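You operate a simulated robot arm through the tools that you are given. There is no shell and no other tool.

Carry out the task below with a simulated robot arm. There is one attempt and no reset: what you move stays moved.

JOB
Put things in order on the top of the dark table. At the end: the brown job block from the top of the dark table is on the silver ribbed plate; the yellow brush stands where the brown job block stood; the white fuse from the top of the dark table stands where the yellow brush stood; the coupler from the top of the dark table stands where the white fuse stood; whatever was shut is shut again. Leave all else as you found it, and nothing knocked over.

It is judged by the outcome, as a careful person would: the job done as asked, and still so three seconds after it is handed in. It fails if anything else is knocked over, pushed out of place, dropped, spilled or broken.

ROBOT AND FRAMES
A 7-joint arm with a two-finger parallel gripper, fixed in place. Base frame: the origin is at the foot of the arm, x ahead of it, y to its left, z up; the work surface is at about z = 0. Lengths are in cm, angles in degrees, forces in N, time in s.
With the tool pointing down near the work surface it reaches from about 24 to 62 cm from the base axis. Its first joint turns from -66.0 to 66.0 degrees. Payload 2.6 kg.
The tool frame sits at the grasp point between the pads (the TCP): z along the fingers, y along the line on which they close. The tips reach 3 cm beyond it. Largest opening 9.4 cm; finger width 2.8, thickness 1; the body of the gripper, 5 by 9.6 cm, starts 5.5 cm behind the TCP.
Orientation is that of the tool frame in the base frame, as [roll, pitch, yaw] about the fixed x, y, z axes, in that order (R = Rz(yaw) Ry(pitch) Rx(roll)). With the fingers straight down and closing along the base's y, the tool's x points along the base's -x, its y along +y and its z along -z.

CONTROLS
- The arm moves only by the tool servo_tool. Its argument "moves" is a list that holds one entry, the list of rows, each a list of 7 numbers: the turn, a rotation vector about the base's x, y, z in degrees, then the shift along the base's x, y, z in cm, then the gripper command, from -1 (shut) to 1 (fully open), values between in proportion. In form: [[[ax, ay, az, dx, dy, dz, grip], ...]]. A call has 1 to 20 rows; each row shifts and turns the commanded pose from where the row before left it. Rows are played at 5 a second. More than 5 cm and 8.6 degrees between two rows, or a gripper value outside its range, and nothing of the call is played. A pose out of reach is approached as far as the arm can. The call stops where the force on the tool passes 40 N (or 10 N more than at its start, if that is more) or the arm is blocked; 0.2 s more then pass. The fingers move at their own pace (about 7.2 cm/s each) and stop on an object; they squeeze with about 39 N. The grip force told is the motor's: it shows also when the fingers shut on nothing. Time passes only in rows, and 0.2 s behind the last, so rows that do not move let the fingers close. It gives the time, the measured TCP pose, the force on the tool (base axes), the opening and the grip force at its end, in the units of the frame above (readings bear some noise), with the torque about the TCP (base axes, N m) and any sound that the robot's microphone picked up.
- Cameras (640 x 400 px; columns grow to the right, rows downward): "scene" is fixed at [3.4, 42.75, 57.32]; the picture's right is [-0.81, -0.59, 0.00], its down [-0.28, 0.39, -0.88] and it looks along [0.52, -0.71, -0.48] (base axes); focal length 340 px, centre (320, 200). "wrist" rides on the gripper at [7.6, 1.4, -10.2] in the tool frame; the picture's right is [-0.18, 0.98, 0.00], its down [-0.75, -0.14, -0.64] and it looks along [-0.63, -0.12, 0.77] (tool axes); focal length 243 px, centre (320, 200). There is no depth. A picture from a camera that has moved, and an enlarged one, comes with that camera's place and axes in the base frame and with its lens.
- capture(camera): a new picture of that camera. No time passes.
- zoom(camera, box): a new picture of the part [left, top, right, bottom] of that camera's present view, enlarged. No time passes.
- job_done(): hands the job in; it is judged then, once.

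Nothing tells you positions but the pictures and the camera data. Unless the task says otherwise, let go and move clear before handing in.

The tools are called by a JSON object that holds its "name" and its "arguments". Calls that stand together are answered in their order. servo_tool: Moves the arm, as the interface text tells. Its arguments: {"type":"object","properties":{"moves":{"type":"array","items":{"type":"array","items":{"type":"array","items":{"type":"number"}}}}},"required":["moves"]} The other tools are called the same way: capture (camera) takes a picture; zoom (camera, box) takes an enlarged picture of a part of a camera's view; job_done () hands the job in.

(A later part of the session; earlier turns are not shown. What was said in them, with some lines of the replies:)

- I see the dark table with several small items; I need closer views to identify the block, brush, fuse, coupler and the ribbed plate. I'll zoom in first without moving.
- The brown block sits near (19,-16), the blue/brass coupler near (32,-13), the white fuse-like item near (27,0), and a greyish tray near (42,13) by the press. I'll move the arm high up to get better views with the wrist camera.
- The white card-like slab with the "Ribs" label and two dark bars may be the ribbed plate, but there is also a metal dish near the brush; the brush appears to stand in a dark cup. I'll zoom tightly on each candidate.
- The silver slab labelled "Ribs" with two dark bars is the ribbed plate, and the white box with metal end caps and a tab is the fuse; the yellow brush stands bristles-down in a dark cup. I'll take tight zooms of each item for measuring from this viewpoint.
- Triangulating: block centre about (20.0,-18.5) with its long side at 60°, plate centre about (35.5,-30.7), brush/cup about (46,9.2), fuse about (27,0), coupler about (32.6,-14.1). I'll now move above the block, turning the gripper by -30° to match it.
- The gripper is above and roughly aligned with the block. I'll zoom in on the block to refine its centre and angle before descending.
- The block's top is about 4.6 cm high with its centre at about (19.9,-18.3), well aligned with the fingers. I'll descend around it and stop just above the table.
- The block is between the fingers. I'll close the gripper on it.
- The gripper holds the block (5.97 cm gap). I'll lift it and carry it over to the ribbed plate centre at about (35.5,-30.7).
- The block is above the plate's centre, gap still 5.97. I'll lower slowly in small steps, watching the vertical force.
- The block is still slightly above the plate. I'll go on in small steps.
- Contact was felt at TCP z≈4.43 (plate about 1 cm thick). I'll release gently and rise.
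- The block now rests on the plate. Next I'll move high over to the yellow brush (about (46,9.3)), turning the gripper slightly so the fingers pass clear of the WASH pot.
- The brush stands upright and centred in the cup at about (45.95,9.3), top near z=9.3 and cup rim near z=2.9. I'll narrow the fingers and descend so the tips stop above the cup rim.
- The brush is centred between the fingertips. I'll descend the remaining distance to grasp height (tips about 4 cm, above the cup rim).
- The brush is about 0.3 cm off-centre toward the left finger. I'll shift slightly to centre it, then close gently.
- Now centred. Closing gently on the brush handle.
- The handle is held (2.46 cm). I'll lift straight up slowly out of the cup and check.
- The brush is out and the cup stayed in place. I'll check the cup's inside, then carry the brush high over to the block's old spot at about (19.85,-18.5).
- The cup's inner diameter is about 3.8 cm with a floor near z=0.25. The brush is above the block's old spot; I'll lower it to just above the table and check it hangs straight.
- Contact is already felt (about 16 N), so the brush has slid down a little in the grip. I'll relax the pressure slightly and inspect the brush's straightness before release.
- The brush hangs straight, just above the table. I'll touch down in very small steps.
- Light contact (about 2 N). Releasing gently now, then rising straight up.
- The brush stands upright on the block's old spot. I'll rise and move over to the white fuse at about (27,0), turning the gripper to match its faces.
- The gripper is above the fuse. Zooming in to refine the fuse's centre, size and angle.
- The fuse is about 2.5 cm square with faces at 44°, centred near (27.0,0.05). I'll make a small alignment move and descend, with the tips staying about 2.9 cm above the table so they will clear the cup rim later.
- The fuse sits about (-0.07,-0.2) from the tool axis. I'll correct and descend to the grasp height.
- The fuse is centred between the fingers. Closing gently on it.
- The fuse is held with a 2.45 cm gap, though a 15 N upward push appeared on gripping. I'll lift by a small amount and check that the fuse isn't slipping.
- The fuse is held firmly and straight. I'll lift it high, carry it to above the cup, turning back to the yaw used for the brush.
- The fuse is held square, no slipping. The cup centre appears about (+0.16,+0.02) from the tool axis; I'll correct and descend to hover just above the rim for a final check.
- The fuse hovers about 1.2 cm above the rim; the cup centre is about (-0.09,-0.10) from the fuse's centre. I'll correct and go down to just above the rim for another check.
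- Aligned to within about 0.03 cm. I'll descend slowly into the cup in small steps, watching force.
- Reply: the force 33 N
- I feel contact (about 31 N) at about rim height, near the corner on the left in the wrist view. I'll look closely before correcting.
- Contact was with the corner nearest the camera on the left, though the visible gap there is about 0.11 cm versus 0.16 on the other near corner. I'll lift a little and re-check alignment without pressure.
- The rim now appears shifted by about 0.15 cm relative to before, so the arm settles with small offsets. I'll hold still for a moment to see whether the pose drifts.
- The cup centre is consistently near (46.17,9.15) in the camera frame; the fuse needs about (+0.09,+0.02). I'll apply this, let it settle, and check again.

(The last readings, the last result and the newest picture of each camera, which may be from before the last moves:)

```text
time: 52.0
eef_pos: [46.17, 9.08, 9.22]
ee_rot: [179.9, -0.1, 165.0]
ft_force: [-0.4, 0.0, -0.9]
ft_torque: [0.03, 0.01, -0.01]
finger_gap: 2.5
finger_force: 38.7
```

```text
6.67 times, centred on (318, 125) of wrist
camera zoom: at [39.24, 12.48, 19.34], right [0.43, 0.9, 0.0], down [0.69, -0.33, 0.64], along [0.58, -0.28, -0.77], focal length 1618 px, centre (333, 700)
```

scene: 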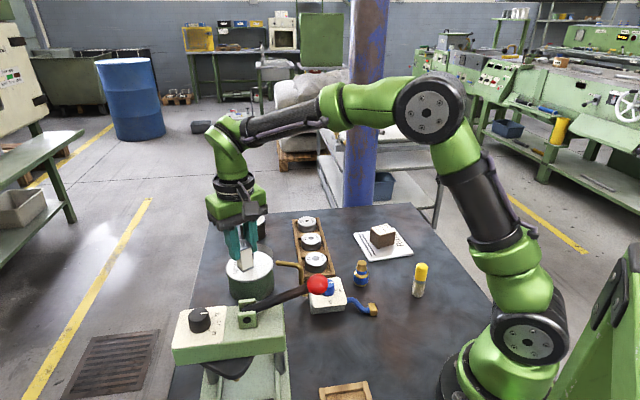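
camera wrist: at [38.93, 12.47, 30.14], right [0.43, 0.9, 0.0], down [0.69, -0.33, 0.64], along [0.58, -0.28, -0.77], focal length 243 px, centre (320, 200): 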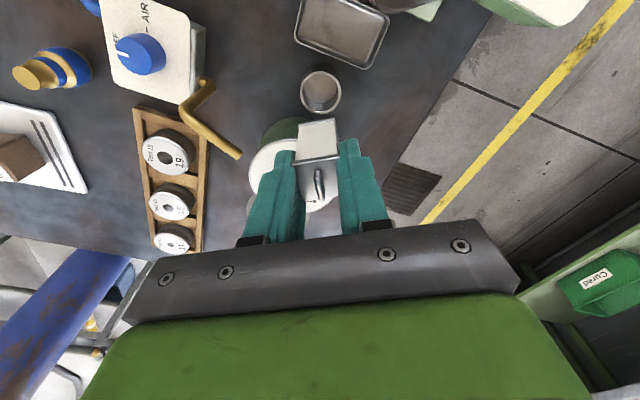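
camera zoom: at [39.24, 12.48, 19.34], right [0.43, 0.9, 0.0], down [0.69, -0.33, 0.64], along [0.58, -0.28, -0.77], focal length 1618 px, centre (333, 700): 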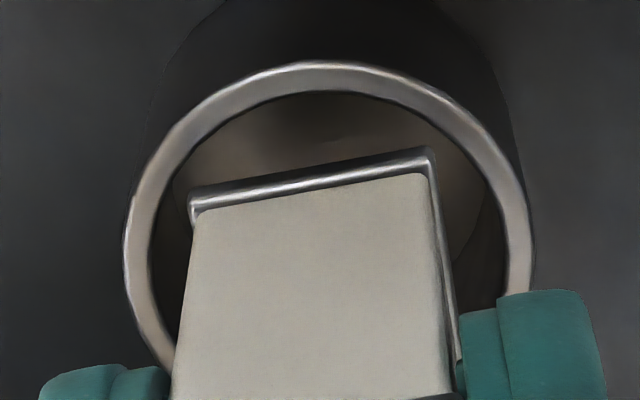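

Now slightly biased away from the earlier contact corner. I'll try descending again slowly.

{"name": "servo_tool", "arguments": {"moves": [[[0, 0, 0, 0, 0, -0.15, -1], [0, 0, 0, 0, 0, -0.1, -1], [0, 0, 0, 0, 0, -0.1, -1], [0, 0, 0, 0, 0, 0, -1]]]}}

{"name": "zoom", "arguments": {"camera": "wrist", "box": [270, 95, 366, 155]}}

```text
time: 53.0
eef_pos: [46.11, 9.12, 8.94]
ee_rot: [179.9, 0.0, 165.0]
ft_force: [-3.4, 0.2, 11.2]
ft_torque: [0.21, 0.32, 0.04]
finger_gap: 2.47
finger_force: 38.9
```

```text
6.67 times, centred on (318, 125) of wrist
camera zoom: at [39.22, 12.46, 19.1], right [0.43, 0.9, 0.0], down [0.69, -0.33, 0.64], along [0.58, -0.28, -0.77], focal length 1618 px, centre (333, 700)
```

zoom: 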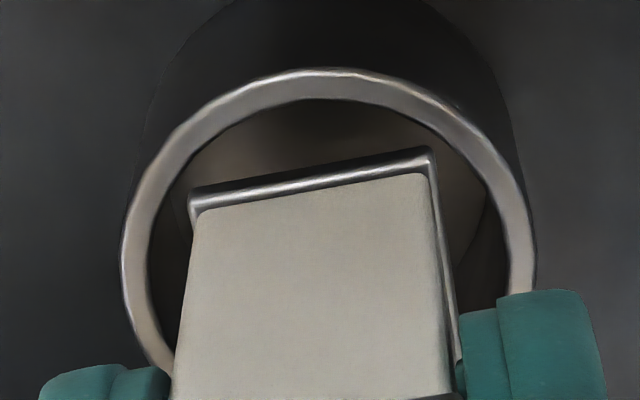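

Now the contact moved to the other near corner, so the fuse should go slightly further from the camera side. I'll lift a bit, shift about 0.1 cm away, settle and try again.

{"name": "servo_tool", "arguments": {"moves": [[[0, 0, 0, 0, 0, 0.25, -1], [0, 0, 0, 0.086, -0.049, 0, -1], [0, 0, 0, 0, 0, 0, -1], [0, 0, 0, 0, 0, 0, -1], [0, 0, 0, 0, 0, -0.1, -1], [0, 0, 0, 0, 0, -0.1, -1], [0, 0, 0, 0, 0, -0.1, -1], [0, 0, 0, 0, 0, 0, -1]]]}}

{"name": "zoom", "arguments": {"camera": "wrist", "box": [270, 95, 366, 155]}}

```text
time: 54.8
eef_pos: [46.32, 8.89, 8.88]
ee_rot: [179.9, 0.0, 165.1]
ft_force: [-7.6, -1.6, 20.9]
ft_torque: [-0.19, 0.26, -0.05]
finger_gap: 2.46
finger_force: 38.9
```

```text
6.67 times, centred on (318, 125) of wrist
camera zoom: at [39.33, 12.35, 19.1], right [0.43, 0.9, 0.0], down [0.69, -0.33, 0.64], along [0.58, -0.28, -0.77], focal length 1618 px, centre (333, 700)
```

zoom: 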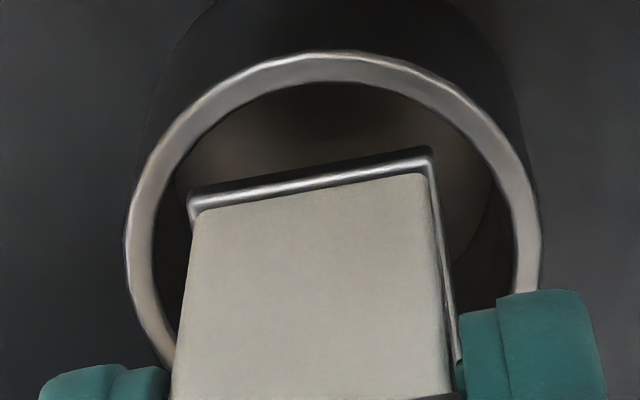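

Contact moved to the far side, so the centre is between the two poses. I'll back off, set the midpoint and try again.

{"name": "servo_tool", "arguments": {"moves": [[[0, 0, 0, 0, 0, 0.25, -1], [0, 0, 0, -0.06, 0.04, 0, -1], [0, 0, 0, 0, 0, 0, -1], [0, 0, 0, 0, 0, 0, -1], [0, 0, 0, 0, 0, 0, -1]]]}}

{"name": "zoom", "arguments": {"camera": "wrist", "box": [270, 95, 366, 155]}}

```text
time: 56.0
eef_pos: [46.22, 8.98, 9.05]
ee_rot: [180.0, 0.0, 165.0]
ft_force: [-0.2, 0.0, -0.7]
ft_torque: [-0.01, 0.02, -0.05]
finger_gap: 2.44
finger_force: 38.8
```

```text
6.67 times, centred on (318, 125) of wrist
camera zoom: at [39.23, 12.4, 19.19], right [0.43, 0.9, 0.0], down [0.69, -0.33, 0.64], along [0.58, -0.28, -0.77], focal length 1618 px, centre (333, 700)
```

zoom: 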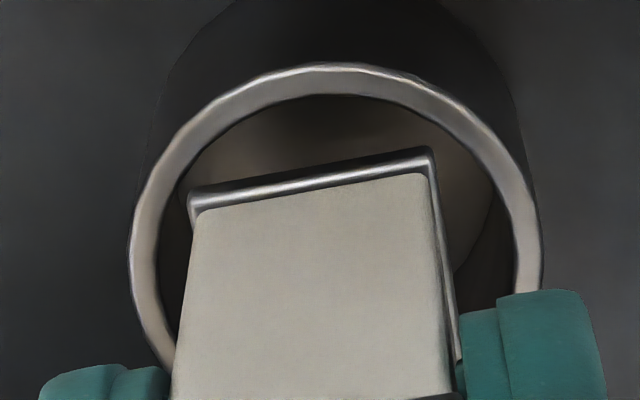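

{"name": "servo_tool", "arguments": {"moves": [[[0, 0, 0, 0.02, 0, -0.1, -1], [0, 0, 0, 0, 0, -0.1, -1], [0, 0, 0, 0, 0, -0.08, -1], [0, 0, 0, 0, 0, 0, -1]]]}}

{"name": "zoom", "arguments": {"camera": "wrist", "box": [270, 95, 366, 155]}}

```text
time: 57.0
eef_pos: [46.27, 8.95, 8.73]
ee_rot: [180.0, 0.0, 165.0]
ft_force: [0.2, -1.1, 0.0]
ft_torque: [-0.05, -0.03, -0.01]
finger_gap: 2.46
finger_force: 38.7
```

```text
6.67 times, centred on (318, 125) of wrist
camera zoom: at [39.24, 12.44, 18.89], right [0.43, 0.9, 0.0], down [0.69, -0.33, 0.64], along [0.58, -0.28, -0.77], focal length 1618 px, centre (333, 700)
```

zoom: 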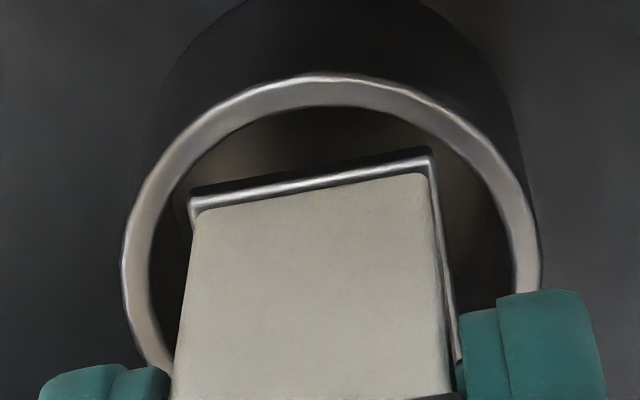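

No force now, and the fuse has passed below the rim height. I'll continue slowly downward.

{"name": "servo_tool", "arguments": {"moves": [[[0, 0, 0, 0, 0, -0.1, -1], [0, 0, 0, 0, 0, -0.1, -1], [0, 0, 0, 0, 0, -0.1, -1], [0, 0, 0, 0, 0, -0.1, -1], [0, 0, 0, 0, 0, 0, -1]]]}}

{"name": "zoom", "arguments": {"camera": "wrist", "box": [270, 95, 366, 155]}}

```text
time: 58.2
eef_pos: [46.18, 9.0, 8.32]
ee_rot: [-180.0, 0.1, 165.0]
ft_force: [0.4, 0.7, -0.1]
ft_torque: [0.0, -0.01, 0.0]
finger_gap: 2.47
finger_force: 39.3
```

```text
6.67 times, centred on (318, 125) of wrist
camera zoom: at [39.24, 12.43, 18.49], right [0.43, 0.9, 0.0], down [0.69, -0.33, 0.64], along [0.58, -0.28, -0.77], focal length 1618 px, centre (333, 700)
```

zoom: 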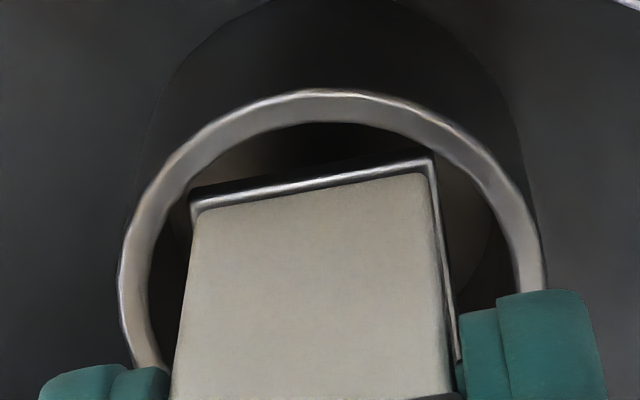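

The fuse is entering the cup freely. Continuing down toward the floor, monitoring force.

{"name": "servo_tool", "arguments": {"moves": [[[0, 0, 0, 0, 0, -0.15, -1], [0, 0, 0, 0, 0, -0.15, -1], [0, 0, 0, 0, 0, -0.15, -1], [0, 0, 0, 0, 0, -0.15, -1], [0, 0, 0, 0, 0, -0.15, -1], [0, 0, 0, 0, 0, 0, -1]]]}}

{"name": "zoom", "arguments": {"camera": "wrist", "box": [240, 60, 400, 240]}}

```text
time: 59.6
eef_pos: [46.2, 9.08, 7.45]
ee_rot: [179.9, 0.0, 165.1]
ft_force: [0.7, -0.5, -0.1]
ft_torque: [0.0, -0.03, -0.01]
finger_gap: 2.47
finger_force: 39.2
```

```text
2.22 times, centred on (320, 150) of wrist
camera zoom: at [39.24, 12.44, 17.74], right [0.43, 0.9, 0.0], down [0.69, -0.33, 0.64], along [0.58, -0.28, -0.77], focal length 539 px, centre (320, 311)
```

zoom: 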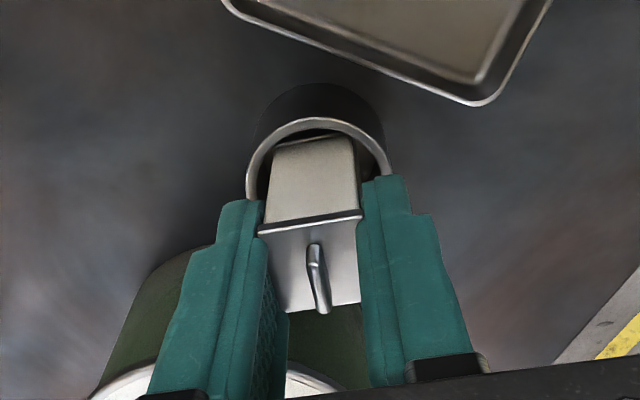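

{"name": "servo_tool", "arguments": {"moves": [[[0, 0, 0, 0, 0, -0.15, -1], [0, 0, 0, 0, 0, -0.15, -1], [0, 0, 0, 0, 0, -0.15, -1], [0, 0, 0, 0, 0, -0.15, -1], [0, 0, 0, 0, 0, -0.15, -1], [0, 0, 0, 0, 0, -0.15, -1], [0, 0, 0, 0, 0, 0, -1]]]}}

{"name": "zoom", "arguments": {"camera": "wrist", "box": [240, 60, 400, 240]}}

{"name": "zoom", "arguments": {"camera": "scene", "box": [210, 240, 290, 310]}}

```text
time: 61.2
eef_pos: [46.15, 9.03, 6.48]
ee_rot: [179.9, 0.1, 165.1]
ft_force: [0.8, 0.3, -0.6]
ft_torque: [-0.04, -0.06, -0.01]
finger_gap: 2.45
finger_force: 39.0
```

```text
2.22 times, centred on (320, 150) of wrist
camera zoom: at [39.23, 12.44, 16.87], right [0.43, 0.9, 0.0], down [0.69, -0.33, 0.64], along [0.58, -0.28, -0.77], focal length 539 px, centre (320, 311)
```

zoom: 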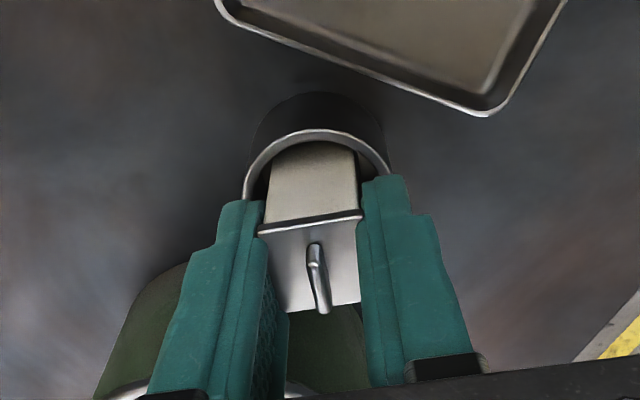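

```text
5.71 times, centred on (250, 275) of scene
camera zoom: at [3.4, 42.75, 57.32], right [-0.81, -0.59, 0.0], down [-0.28, 0.39, -0.88], along [0.52, -0.71, -0.48], focal length 1945 px, centre (720, -229)
```

zoom: 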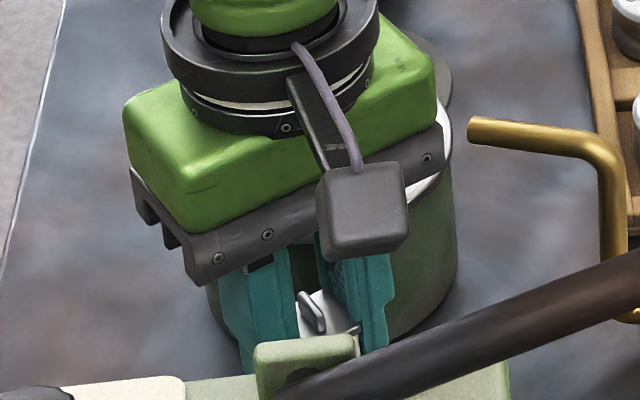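

{"name": "servo_tool", "arguments": {"moves": [[[0, 0, 0, 0, 0, -0.1, -1], [0, 0, 0, 0, 0, -0.1, -1], [0, 0, 0, 0, 0, -0.1, -1], [0, 0, 0, 0, 0, 0, -1]]]}}

```text
time: 62.2
eef_pos: [46.35, 9.04, 6.35]
ee_rot: [-179.9, 0.0, 164.9]
ft_force: [-1.4, -2.5, 0.5]
ft_torque: [-0.06, 0.03, 0.0]
finger_gap: 2.44
finger_force: 39.0
```

{"name": "servo_tool", "arguments": {"moves": [[[0, 0, 0, 0, 0, -0.07, -1], [0, 0, 0, 0, 0, 0, -1]]]}}

{"name": "zoom", "arguments": {"camera": "wrist", "box": [270, 95, 366, 155]}}

```text
time: 62.8
eef_pos: [46.18, 8.87, 6.21]
ee_rot: [180.0, 0.0, 165.0]
ft_force: [-3.8, -2.6, 6.7]
ft_torque: [-0.11, 0.12, -0.03]
finger_gap: 2.46
finger_force: 39.2
```

```text
6.67 times, centred on (318, 125) of wrist
camera zoom: at [39.25, 12.45, 16.52], right [0.43, 0.9, 0.0], down [0.69, -0.33, 0.64], along [0.58, -0.28, -0.77], focal length 1618 px, centre (333, 700)
```

zoom: 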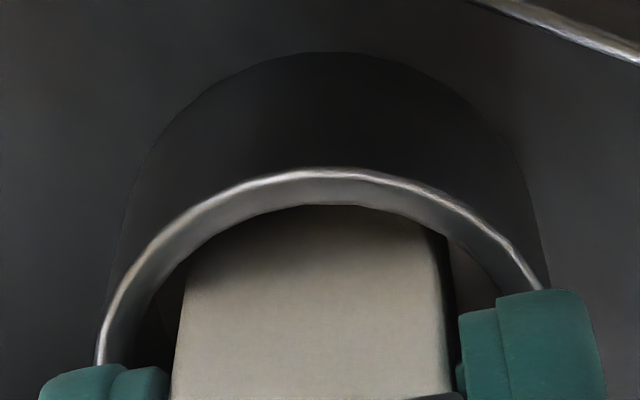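

The fuse is essentially on the cup's floor (light contact). I'll open the fingers gently and check.

{"name": "servo_tool", "arguments": {"moves": [[[0, 0, 0, 0, 0, 0, -0.44], [0, 0, 0, 0, 0, 0, -0.38], [0, 0, 0, 0, 0, 0, -0.3], [0, 0, 0, 0, 0, 0, -0.15], [0, 0, 0, 0, 0, 0, -0.1], [0, 0, 0, 0, 0, 0, -0.1]]]}}

{"name": "zoom", "arguments": {"camera": "wrist", "box": [240, 60, 400, 240]}}

{"name": "zoom", "arguments": {"camera": "scene", "box": [210, 240, 290, 310]}}

```text
time: 64.2
eef_pos: [46.21, 9.15, 6.35]
ee_rot: [-180.0, 0.0, 165.0]
ft_force: [-0.2, -0.6, 0.2]
ft_torque: [0.0, -0.01, 0.01]
finger_gap: 4.23
finger_force: 0.1
```

```text
2.22 times, centred on (320, 150) of wrist
camera zoom: at [39.25, 12.46, 16.49], right [0.43, 0.9, 0.0], down [0.69, -0.33, 0.64], along [0.58, -0.28, -0.77], focal length 539 px, centre (320, 311)
```

zoom: 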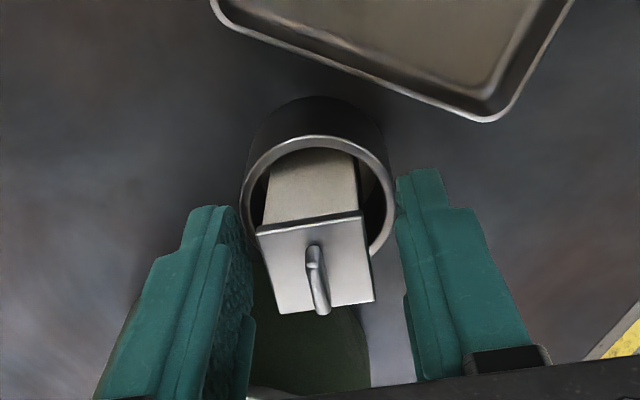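

```text
5.71 times, centred on (250, 275) of scene
camera zoom: at [3.4, 42.75, 57.32], right [-0.81, -0.59, 0.0], down [-0.28, 0.39, -0.88], along [0.52, -0.71, -0.48], focal length 1945 px, centre (720, -229)
```

zoom: 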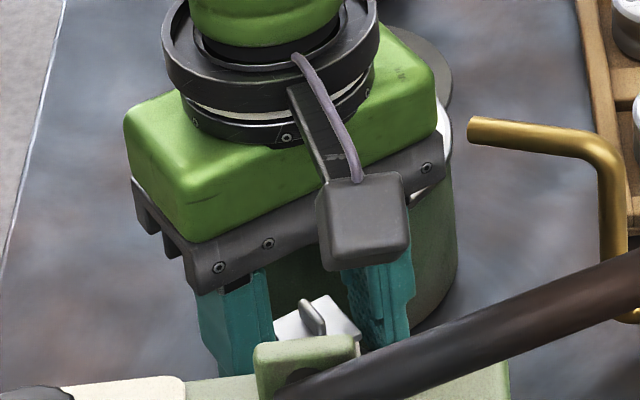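

The fuse is standing in the cup, fingers free. I'll rise straight up and check the result.

{"name": "servo_tool", "arguments": {"moves": [[[0, 0, 0, 0, 0, 0.5, -0.1], [0, 0, 0, 0, 0, 1.0, -0.1], [0, 0, 0, 0, 0, 2.0, -0.1], [0, 0, 0, 0, 0, 2.5, -0.1], [0, 0, 0, 0, 0, 2.5, -0.1], [0, 0, 0, 0, 0, 2.5, -0.1], [0, 0, 0, 0, 0, 2.5, -0.1], [0, 0, 0, 0, 0, 0, -0.1]]]}}

{"name": "capture", "arguments": {"camera": "wrist"}}

{"name": "zoom", "arguments": {"camera": "wrist", "box": [270, 50, 366, 120]}}

{"name": "capture", "arguments": {"camera": "scene"}}

```text
time: 66.0
eef_pos: [46.26, 9.09, 19.74]
ee_rot: [180.0, 0.0, 165.0]
ft_force: [0.0, 0.2, -0.6]
ft_torque: [-0.03, -0.04, 0.01]
finger_gap: 4.24
finger_force: 0.1
```

```text
taken
camera wrist: at [39.22, 12.43, 30.07], right [0.43, 0.9, 0.0], down [0.69, -0.33, 0.64], along [0.58, -0.28, -0.77], focal length 243 px, centre (320, 200)
```

wrist: 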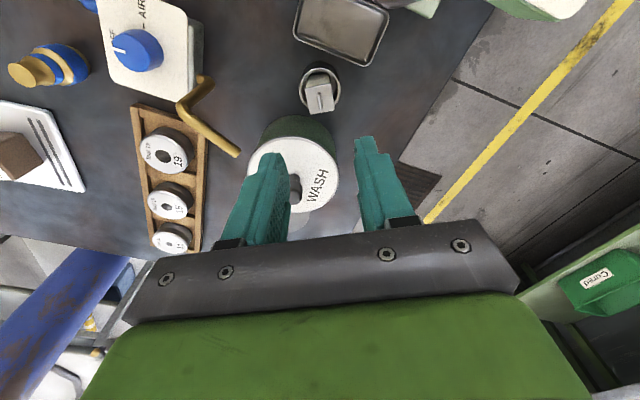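

```text
5.71 times, centred on (318, 85) of wrist
camera zoom: at [39.22, 12.43, 30.07], right [0.43, 0.9, 0.0], down [0.69, -0.33, 0.64], along [0.58, -0.28, -0.77], focal length 1386 px, centre (331, 857)
```

zoom: 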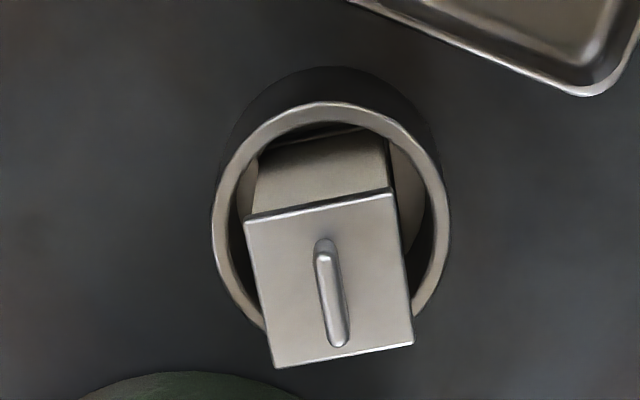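

```text
taken
```

scene: 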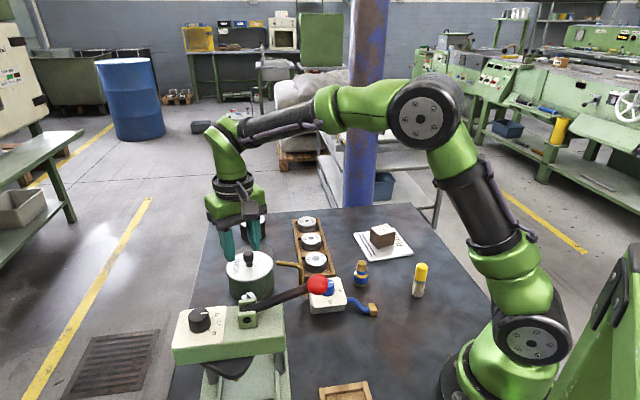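

The fuse stands upright in the cup, which has not moved. Next I'll move high over to the coupler near (32.6,-14.1).

{"name": "servo_tool", "arguments": {"moves": [[[0, 0, 0, -1.505, -2.578, 0, -0.1], [0, 0, 0, -1.505, -2.578, 0, 0.2], [0, 0, 0, -1.505, -2.578, 0, 0.2], [0, 0, 0, -1.505, -2.578, 0, 0.2], [0, 0, 0, -1.505, -2.578, 0, 0.2], [0, 0, 0, -1.505, -2.578, 0, 0.2], [0, 0, 0, -1.505, -2.578, 0, 0.2], [0, 0, 0, -1.505, -2.578, 0, 0.2], [0, 0, 0, -1.505, -2.578, 0, 0.2], [0, 0, 0, 0, 0, 0, 0.2], [0, 0, 0, 0, 0, 0, 0.2]]]}}

{"name": "capture", "arguments": {"camera": "wrist"}}

{"name": "zoom", "arguments": {"camera": "wrist", "box": [270, 50, 366, 120]}}

```text
time: 68.4
eef_pos: [32.81, -14.36, 19.91]
ee_rot: [-180.0, 0.0, 165.0]
ft_force: [0.3, 0.2, 1.2]
ft_torque: [0.0, 0.01, 0.0]
finger_gap: 5.65
finger_force: 0.0
```

```text
taken
camera wrist: at [25.9, -10.87, 30.05], right [0.43, 0.9, 0.0], down [0.69, -0.33, 0.64], along [0.58, -0.28, -0.77], focal length 243 px, centre (320, 200)
```

wrist: 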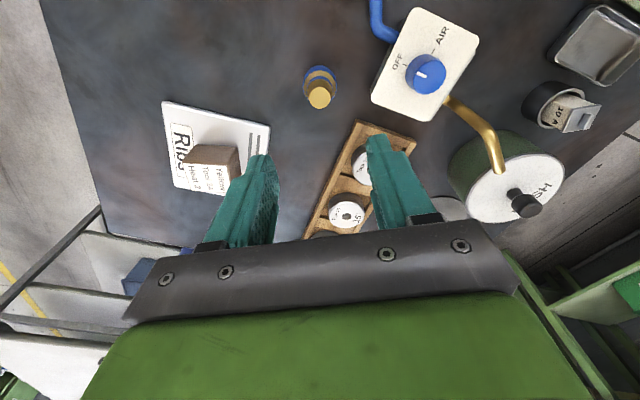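

```text
5.71 times, centred on (318, 85) of wrist
camera zoom: at [25.9, -10.87, 30.05], right [0.43, 0.9, 0.0], down [0.69, -0.33, 0.64], along [0.58, -0.28, -0.77], focal length 1386 px, centre (331, 857)
```

zoom: 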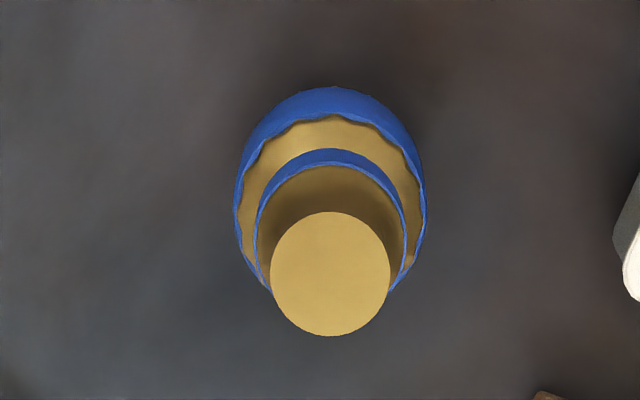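

The coupler is about (-0.32,+0.15) from the tool axis. I'll shift and descend partway, then verify.

{"name": "servo_tool", "arguments": {"moves": [[[0, 0, 0, -0.32, 0.15, -2, 0.2], [0, 0, 0, 0, 0, -2.5, 0.2], [0, 0, 0, 0, 0, -2.5, 0.2], [0, 0, 0, 0, 0, -1.5, 0.2], [0, 0, 0, 0, 0, -1.0, 0.2], [0, 0, 0, 0, 0, 0, 0.2], [0, 0, 0, 0, 0, 0, 0.2]]]}}

{"name": "zoom", "arguments": {"camera": "wrist", "box": [240, 60, 400, 240]}}

{"name": "zoom", "arguments": {"camera": "scene", "box": [300, 190, 420, 310]}}

```text
time: 70.0
eef_pos: [32.19, -13.96, 10.23]
ee_rot: [-180.0, 0.0, 165.0]
ft_force: [-1.3, -0.1, 0.1]
ft_torque: [0.0, -0.01, 0.01]
finger_gap: 5.67
finger_force: 0.0
```

```text
2.22 times, centred on (320, 150) of wrist
camera zoom: at [25.36, -10.62, 20.56], right [0.43, 0.9, 0.0], down [0.69, -0.33, 0.64], along [0.58, -0.28, -0.77], focal length 539 px, centre (320, 311)
```

zoom: 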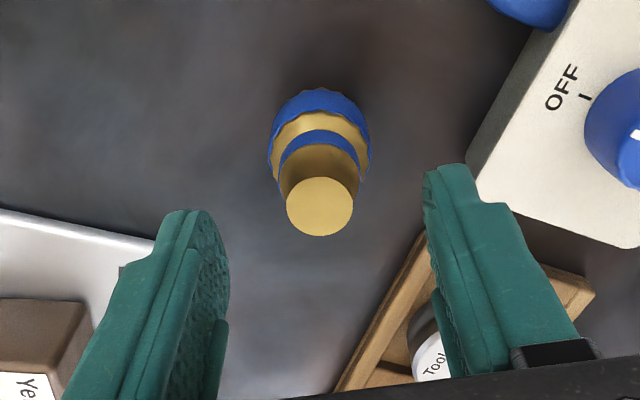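

```text
3.33 times, centred on (360, 250) of scene
camera zoom: at [3.4, 42.75, 57.32], right [-0.81, -0.59, 0.0], down [-0.28, 0.39, -0.88], along [0.52, -0.71, -0.48], focal length 1135 px, centre (187, 33)
```

zoom: 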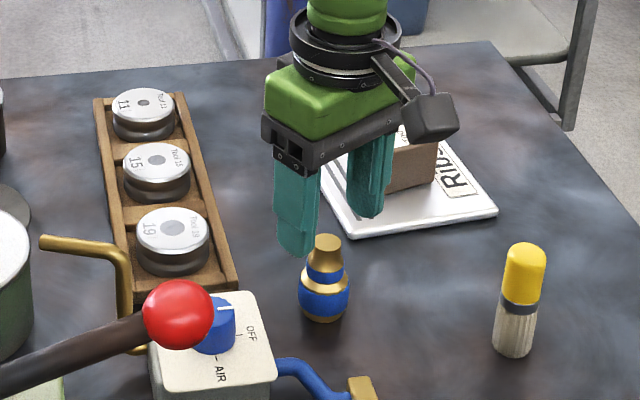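

The coupler is at about (32.53,-14.02), slightly ahead of the tool. I'll shift a little and descend to grasp its wide body.

{"name": "servo_tool", "arguments": {"moves": [[[0, 0, 0, 0.15, -0.08, -1.5, 0.2], [0, 0, 0, 0, 0, -1.5, 0.2], [0, 0, 0, 0, 0, -1.5, 0.2], [0, 0, 0, 0, 0, -1.0, 0.2], [0, 0, 0, 0, 0, -0.7, 0.2], [0, 0, 0, 0, 0, -0.4, 0.2], [0, 0, 0, 0, 0, 0, 0.2]]]}}

{"name": "zoom", "arguments": {"camera": "wrist", "box": [240, 60, 400, 240]}}

{"name": "zoom", "arguments": {"camera": "scene", "box": [320, 220, 400, 300]}}

```text
time: 71.6
eef_pos: [32.5, -14.08, 3.68]
ee_rot: [179.9, 0.0, 164.9]
ft_force: [-1.0, 0.4, 0.0]
ft_torque: [-0.03, 0.01, 0.0]
finger_gap: 5.65
finger_force: 0.0
```

```text
2.22 times, centred on (320, 150) of wrist
camera zoom: at [25.54, -10.74, 13.81], right [0.43, 0.9, 0.0], down [0.69, -0.33, 0.64], along [0.58, -0.28, -0.77], focal length 539 px, centre (320, 311)
```

zoom: 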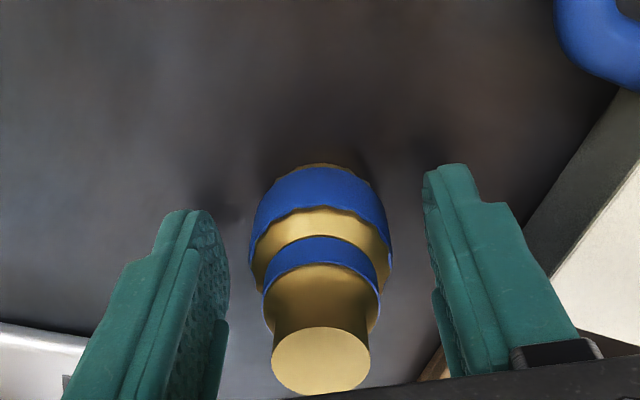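

```text
5.00 times, centred on (360, 260) of scene
camera zoom: at [3.4, 42.75, 57.32], right [-0.81, -0.59, 0.0], down [-0.28, 0.39, -0.88], along [0.52, -0.71, -0.48], focal length 1702 px, centre (120, -100)
```

zoom: 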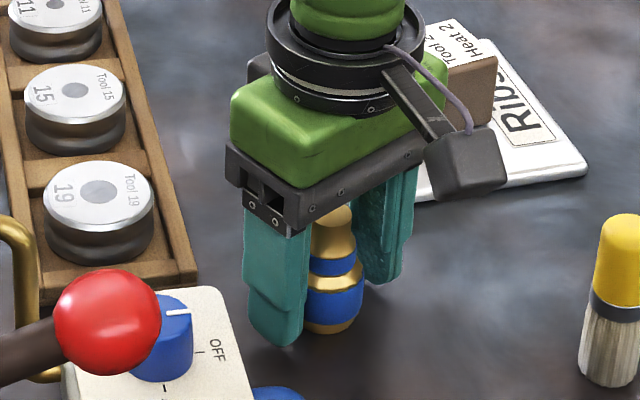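

Centred. Closing gently on the coupler.

{"name": "servo_tool", "arguments": {"moves": [[[0, 0, 0, 0, 0, 0, 0.0], [0, 0, 0, 0, 0, 0, -0.15], [0, 0, 0, 0, 0, 0, -0.25], [0, 0, 0, 0, 0, 0, -0.5], [0, 0, 0, 0, 0, 0, -1], [0, 0, 0, 0, 0, 0, -1]]]}}

{"name": "zoom", "arguments": {"camera": "wrist", "box": [240, 60, 400, 240]}}

```text
time: 73.0
eef_pos: [32.58, -14.2, 3.64]
ee_rot: [180.0, 0.0, 164.9]
ft_force: [-0.7, -0.3, 0.7]
ft_torque: [0.0, 0.05, 0.0]
finger_gap: 3.27
finger_force: 38.7
```

```text
2.22 times, centred on (320, 150) of wrist
camera zoom: at [25.55, -10.74, 13.83], right [0.43, 0.9, 0.0], down [0.69, -0.33, 0.64], along [0.58, -0.28, -0.77], focal length 539 px, centre (320, 311)
```

zoom: 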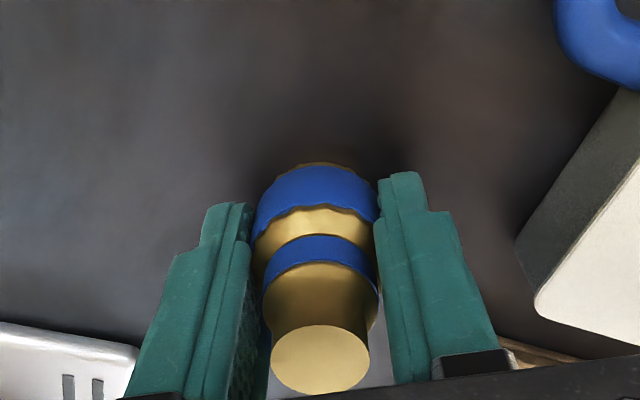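

The coupler is held (3.27 cm). I'll lift it and carry it over to the fuse's old spot at about (26.96,0).

{"name": "servo_tool", "arguments": {"moves": [[[0, 0, 0, 0, 0, 0.7, -1], [0, 0, 0, 0, 0, 1.5, -1], [0, 0, 0, 0, 0, 2.5, -1], [0, 0, 0, 0, 0, 2.5, -1], [0, 0, 0, 0, 0, 2.5, -1], [0, 0, 0, -0.929, 2.337, 0, -1], [0, 0, 0, -0.929, 2.337, 0, -1], [0, 0, 0, -0.929, 2.337, 0, -1], [0, 0, 0, -0.929, 2.337, 0, -1], [0, 0, 0, -0.929, 2.337, 0, -1], [0, 0, 0, -0.929, 2.337, 0, -1], [0, 0, 0, 0, 0, -2.0, -1], [0, 0, 0, 0, 0, -2.0, -1], [0, 0, 0, 0, 0, -2.0, -1], [0, 0, 0, 0, 0, 0, -1], [0, 0, 0, 0, 0, 0, -1]]]}}

{"name": "capture", "arguments": {"camera": "wrist"}}

{"name": "zoom", "arguments": {"camera": "scene", "box": [290, 220, 410, 350]}}

```text
time: 76.4
eef_pos: [26.98, -0.02, 7.23]
ee_rot: [-179.9, 0.0, 165.0]
ft_force: [0.0, 0.2, -1.4]
ft_torque: [-0.02, 0.02, -0.02]
finger_gap: 3.27
finger_force: 39.2
```

```text
taken
camera wrist: at [20.01, 3.47, 17.46], right [0.43, 0.9, 0.0], down [0.69, -0.33, 0.64], along [0.58, -0.28, -0.77], focal length 243 px, centre (320, 200)
```

wrist: 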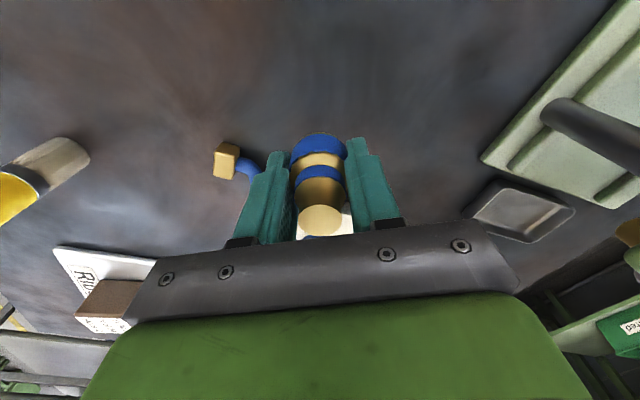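

```text
3.08 times, centred on (350, 285) of scene
camera zoom: at [3.4, 42.75, 57.32], right [-0.81, -0.59, 0.0], down [-0.28, 0.39, -0.88], along [0.52, -0.71, -0.48], focal length 1048 px, centre (228, -62)
```

zoom: 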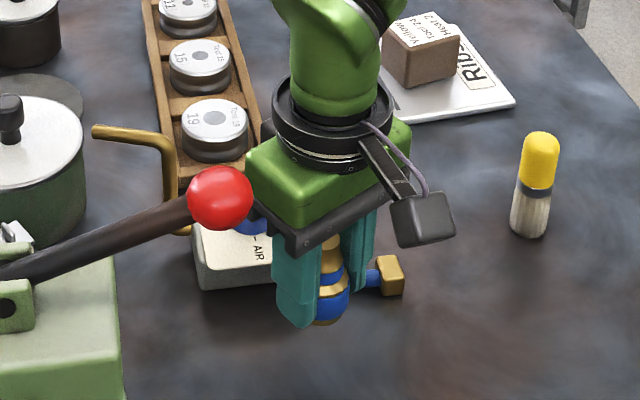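

The coupler is over the fuse's old spot; I'll nudge y slightly and lower toward the table.

{"name": "servo_tool", "arguments": {"moves": [[[0, 0, 0, -0.03, -0.15, -1.0, -1], [0, 0, 0, 0, 0, -1.0, -1], [0, 0, 0, 0, 0, -0.6, -1], [0, 0, 0, 0, 0, -0.3, -1], [0, 0, 0, 0, 0, 0, -1]]]}}

{"name": "zoom", "arguments": {"camera": "scene", "box": [320, 280, 380, 340]}}

{"name": "zoom", "arguments": {"camera": "wrist", "box": [240, 60, 400, 240]}}

```text
time: 77.6
eef_pos: [26.87, -0.34, 4.47]
ee_rot: [-180.0, 0.0, 165.0]
ft_force: [-0.4, 0.4, -1.1]
ft_torque: [-0.01, 0.04, 0.02]
finger_gap: 3.27
finger_force: 38.6
```

```text
6.67 times, centred on (350, 310) of scene
camera zoom: at [3.4, 42.75, 57.32], right [-0.81, -0.59, 0.0], down [-0.28, 0.39, -0.88], along [0.52, -0.71, -0.48], focal length 2270 px, centre (120, -533)
```

zoom: 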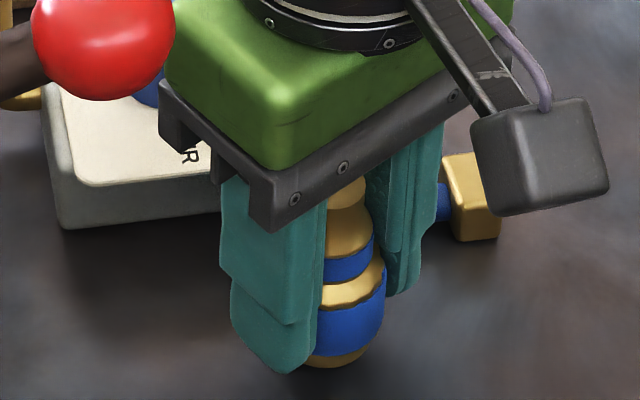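

```text
2.22 times, centred on (320, 150) of wrist
camera zoom: at [19.93, 3.21, 14.65], right [0.43, 0.9, 0.0], down [0.69, -0.33, 0.64], along [0.58, -0.28, -0.77], focal length 539 px, centre (320, 311)
```

zoom: 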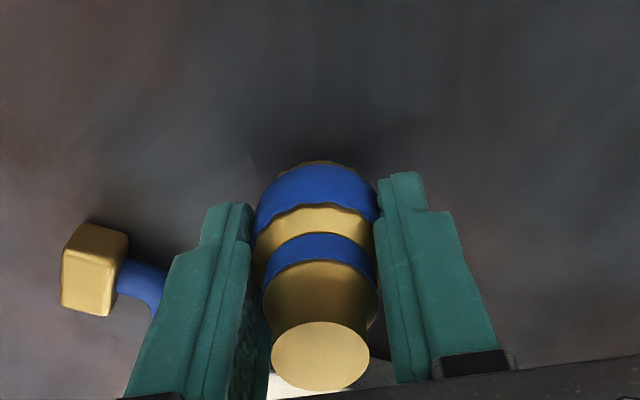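

{"name": "servo_tool", "arguments": {"moves": [[[0, 0, 0, 0.03, 0.04, -0.3, -1], [0, 0, 0, 0, 0, -0.15, -1], [0, 0, 0, 0, 0, -0.1, -1], [0, 0, 0, 0, 0, 0, -1]]]}}

```text
time: 78.6
eef_pos: [26.9, -0.27, 3.74]
ee_rot: [179.9, 0.0, 165.0]
ft_force: [0.5, 0.3, -1.9]
ft_torque: [-0.02, -0.01, 0.0]
finger_gap: 3.29
finger_force: 38.5
```

{"name": "servo_tool", "arguments": {"moves": [[[0, 0, 0, 0, 0, -0.08, -1], [0, 0, 0, 0, 0, 0, -1]]]}}

```text
time: 79.2
eef_pos: [26.93, -0.22, 3.66]
ee_rot: [-180.0, 0.0, 164.9]
ft_force: [0.0, 0.3, -1.8]
ft_torque: [-0.01, 0.03, 0.02]
finger_gap: 3.29
finger_force: 39.1
```

{"name": "servo_tool", "arguments": {"moves": [[[0, 0, 0, 0, 0, -0.08, -1], [0, 0, 0, 0, 0, 0, -1]]]}}

{"name": "zoom", "arguments": {"camera": "scene", "box": [335, 305, 365, 335]}}

```text
time: 79.8
eef_pos: [27.07, -0.15, 3.68]
ee_rot: [180.0, -0.1, 165.0]
ft_force: [-3.0, -0.9, 6.5]
ft_torque: [-0.02, 0.11, 0.0]
finger_gap: 3.27
finger_force: 38.7
```

```text
13.33 times, centred on (350, 320) of scene
camera zoom: at [3.4, 42.75, 57.32], right [-0.81, -0.59, 0.0], down [-0.28, 0.39, -0.88], along [0.52, -0.71, -0.48], focal length 4539 px, centre (-80, -1400)
```

zoom: 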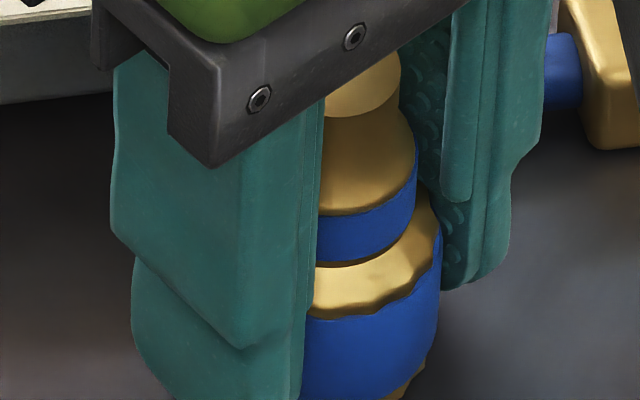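

Contact with the table (6.5 N). Releasing gently and rising straight up.

{"name": "servo_tool", "arguments": {"moves": [[[0, 0, 0, 0, 0, 0, -0.28], [0, 0, 0, 0, 0, 0, -0.2], [0, 0, 0, 0, 0, 0, 0.0], [0, 0, 0, 0, 0, 0, 0.2], [0, 0, 0, 0, 0, 0, 0.2], [0, 0, 0, 0, 0, 0.7, 0.2], [0, 0, 0, 0, 0, 1.5, 0.2], [0, 0, 0, 0, 0, 2.5, 0.2], [0, 0, 0, 0, 0, 2.5, 0.2], [0, 0, 0, 0, 0, 2.5, 0.2], [0, 0, 0, 0, 0, 2.5, 0.2], [0, 0, 0, 0, 0, 2.5, 0.2], [0, 0, 0, 0, 0, 0, 0.2]]]}}

{"name": "capture", "arguments": {"camera": "wrist"}}

{"name": "capture", "arguments": {"camera": "scene"}}

{"name": "zoom", "arguments": {"camera": "scene", "box": [290, 220, 450, 350]}}

```text
time: 82.6
eef_pos: [26.98, -0.11, 18.39]
ee_rot: [180.0, 0.0, 165.0]
ft_force: [-0.8, 0.6, 0.2]
ft_torque: [0.01, -0.01, 0.0]
finger_gap: 5.63
finger_force: 0.0
```

```text
taken
camera wrist: at [20.0, 3.25, 28.61], right [0.43, 0.9, 0.0], down [0.69, -0.33, 0.64], along [0.58, -0.28, -0.77], focal length 243 px, centre (320, 200)
```

wrist: 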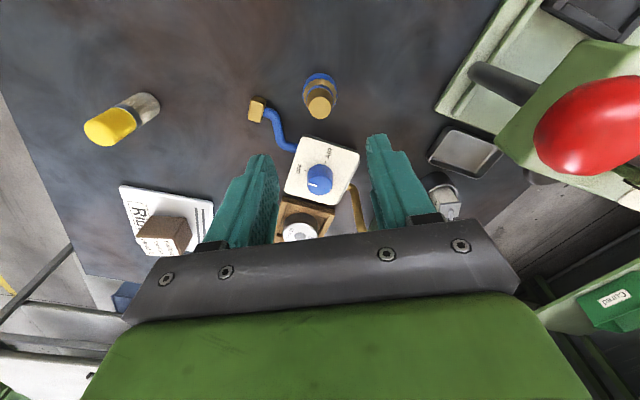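

```text
taken
```

scene: 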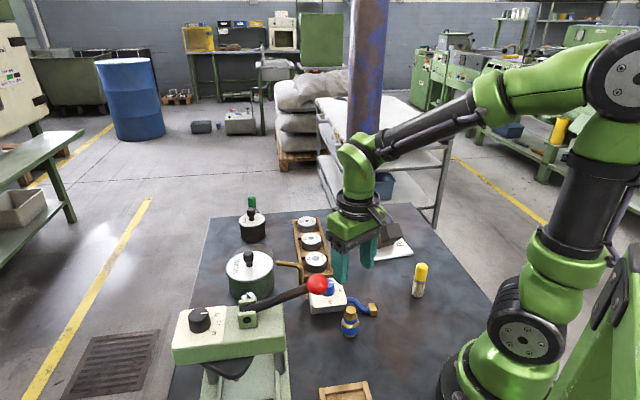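

```text
3.08 times, centred on (370, 285) of scene
camera zoom: at [3.4, 42.75, 57.32], right [-0.81, -0.59, 0.0], down [-0.28, 0.39, -0.88], along [0.52, -0.71, -0.48], focal length 1048 px, centre (166, -62)
```

zoom: 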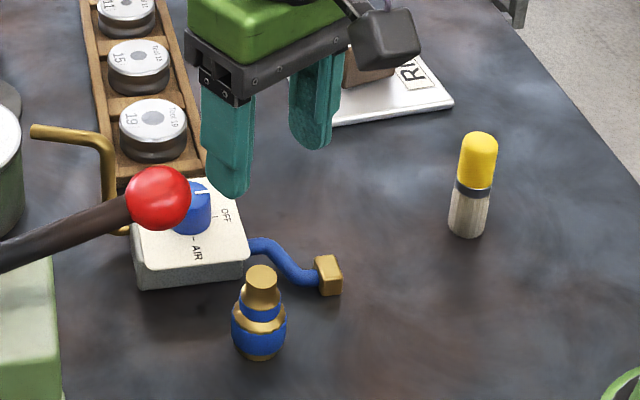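

All four items are in place. I'll raise the arm clear back towards its starting pose and do a final check of everything.

{"name": "servo_tool", "arguments": {"moves": [[[0, 0, 0, 0, 0, 3, 0.2], [0, 0, 0, 0, 0, 3, 0.2], [0, 0, 0, 0, 0, 3, 0.5], [0, 0, 0, 0, 0, 3, 1], [0, 0, 3, 2, -1, 2, 1], [0, 0, 3, 2, -1, 1.5, 1], [0, 0, 3, 2, -1, 0, 1], [0, 0, 3, 2, -1, 0, 1], [0, 0, 3, 2, -1, 0, 1], [0, 0, 0, 2, -1, 0, 1], [0, 0, 0, 2, -1, 0, 1], [0, 0, 0, 2, -1, 0, 1], [0, 0, 0, 0, 0, 0, 1]]]}}

{"name": "capture", "arguments": {"camera": "wrist"}}

{"name": "capture", "arguments": {"camera": "scene"}}

{"name": "zoom", "arguments": {"camera": "scene", "box": [160, 190, 340, 330]}}

{"name": "zoom", "arguments": {"camera": "scene", "box": [310, 210, 450, 350]}}

```text
time: 85.4
eef_pos: [42.98, -8.12, 33.89]
ee_rot: [-180.0, 0.0, -179.9]
ft_force: [0.6, 0.5, -0.6]
ft_torque: [0.01, -0.01, 0.01]
finger_gap: 9.41
finger_force: 0.1
```

```text
taken
camera wrist: at [35.42, -6.71, 44.19], right [0.18, 0.98, 0.0], down [0.75, -0.14, 0.64], along [0.63, -0.12, -0.77], focal length 243 px, centre (320, 200)
```

wrist: 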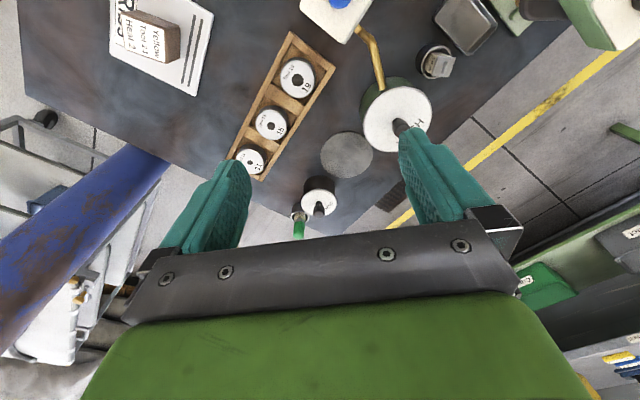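

```text
taken
```

scene: 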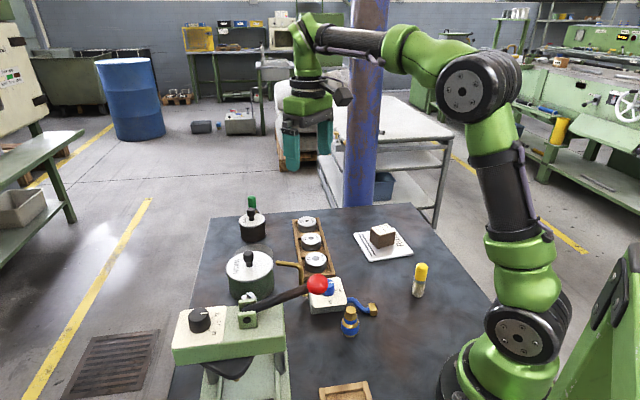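

```text
2.86 times, centred on (250, 260) of scene
camera zoom: at [3.4, 42.75, 57.32], right [-0.81, -0.59, 0.0], down [-0.28, 0.39, -0.88], along [0.52, -0.71, -0.48], focal length 973 px, centre (520, 29)
```

zoom: 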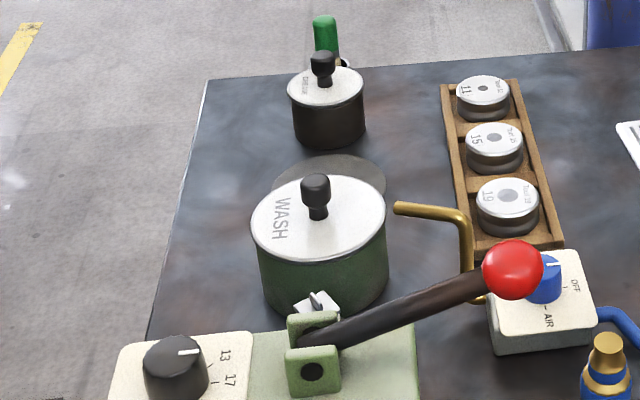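

```text
2.86 times, centred on (380, 280) of scene
camera zoom: at [3.4, 42.75, 57.32], right [-0.81, -0.59, 0.0], down [-0.28, 0.39, -0.88], along [0.52, -0.71, -0.48], focal length 973 px, centre (149, -29)
```

zoom: 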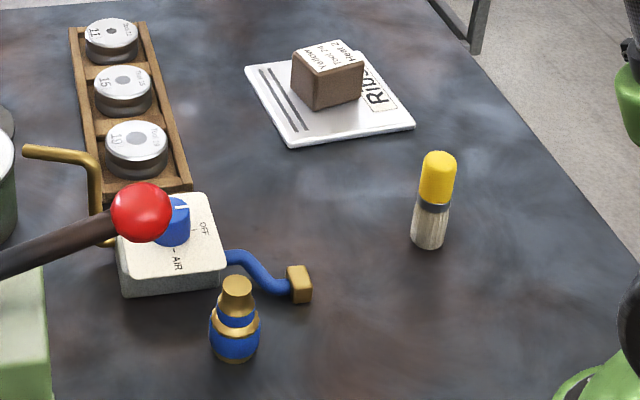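

The block rests on the ribbed plate, and the brush stands where the block was. The fuse stands in the cup where the brush was, and the coupler stands where the fuse was. The pots are still shut, nothing else has moved, and the arm is clear, so I'm handing in.

{"name": "job_done", "arguments": {}}

```text
The job is handed in.
```

The job is handed in, and the last pictures showed everything where you asked:

- **Brown job block:** it rests near the centre of the silver ribbed plate (the one labelled "Ribs").
- **Yellow brush:** it stands upright on the table where the block stood.
- **White fuse:** it stands upright in the dark cup that held the brush. The fit was tight: the fuse touched the cup's rim three times, with up to about 31 N, before it went in. The cup was still in place when I checked afterwards.
- **Coupler:** it stands where the fuse stood, within about 0.1 cm by my measurements.

I opened nothing, so both pots stayed shut. I saw nothing else moved or knocked over. The arm is clear of the table, back near its starting pose with the gripper open.
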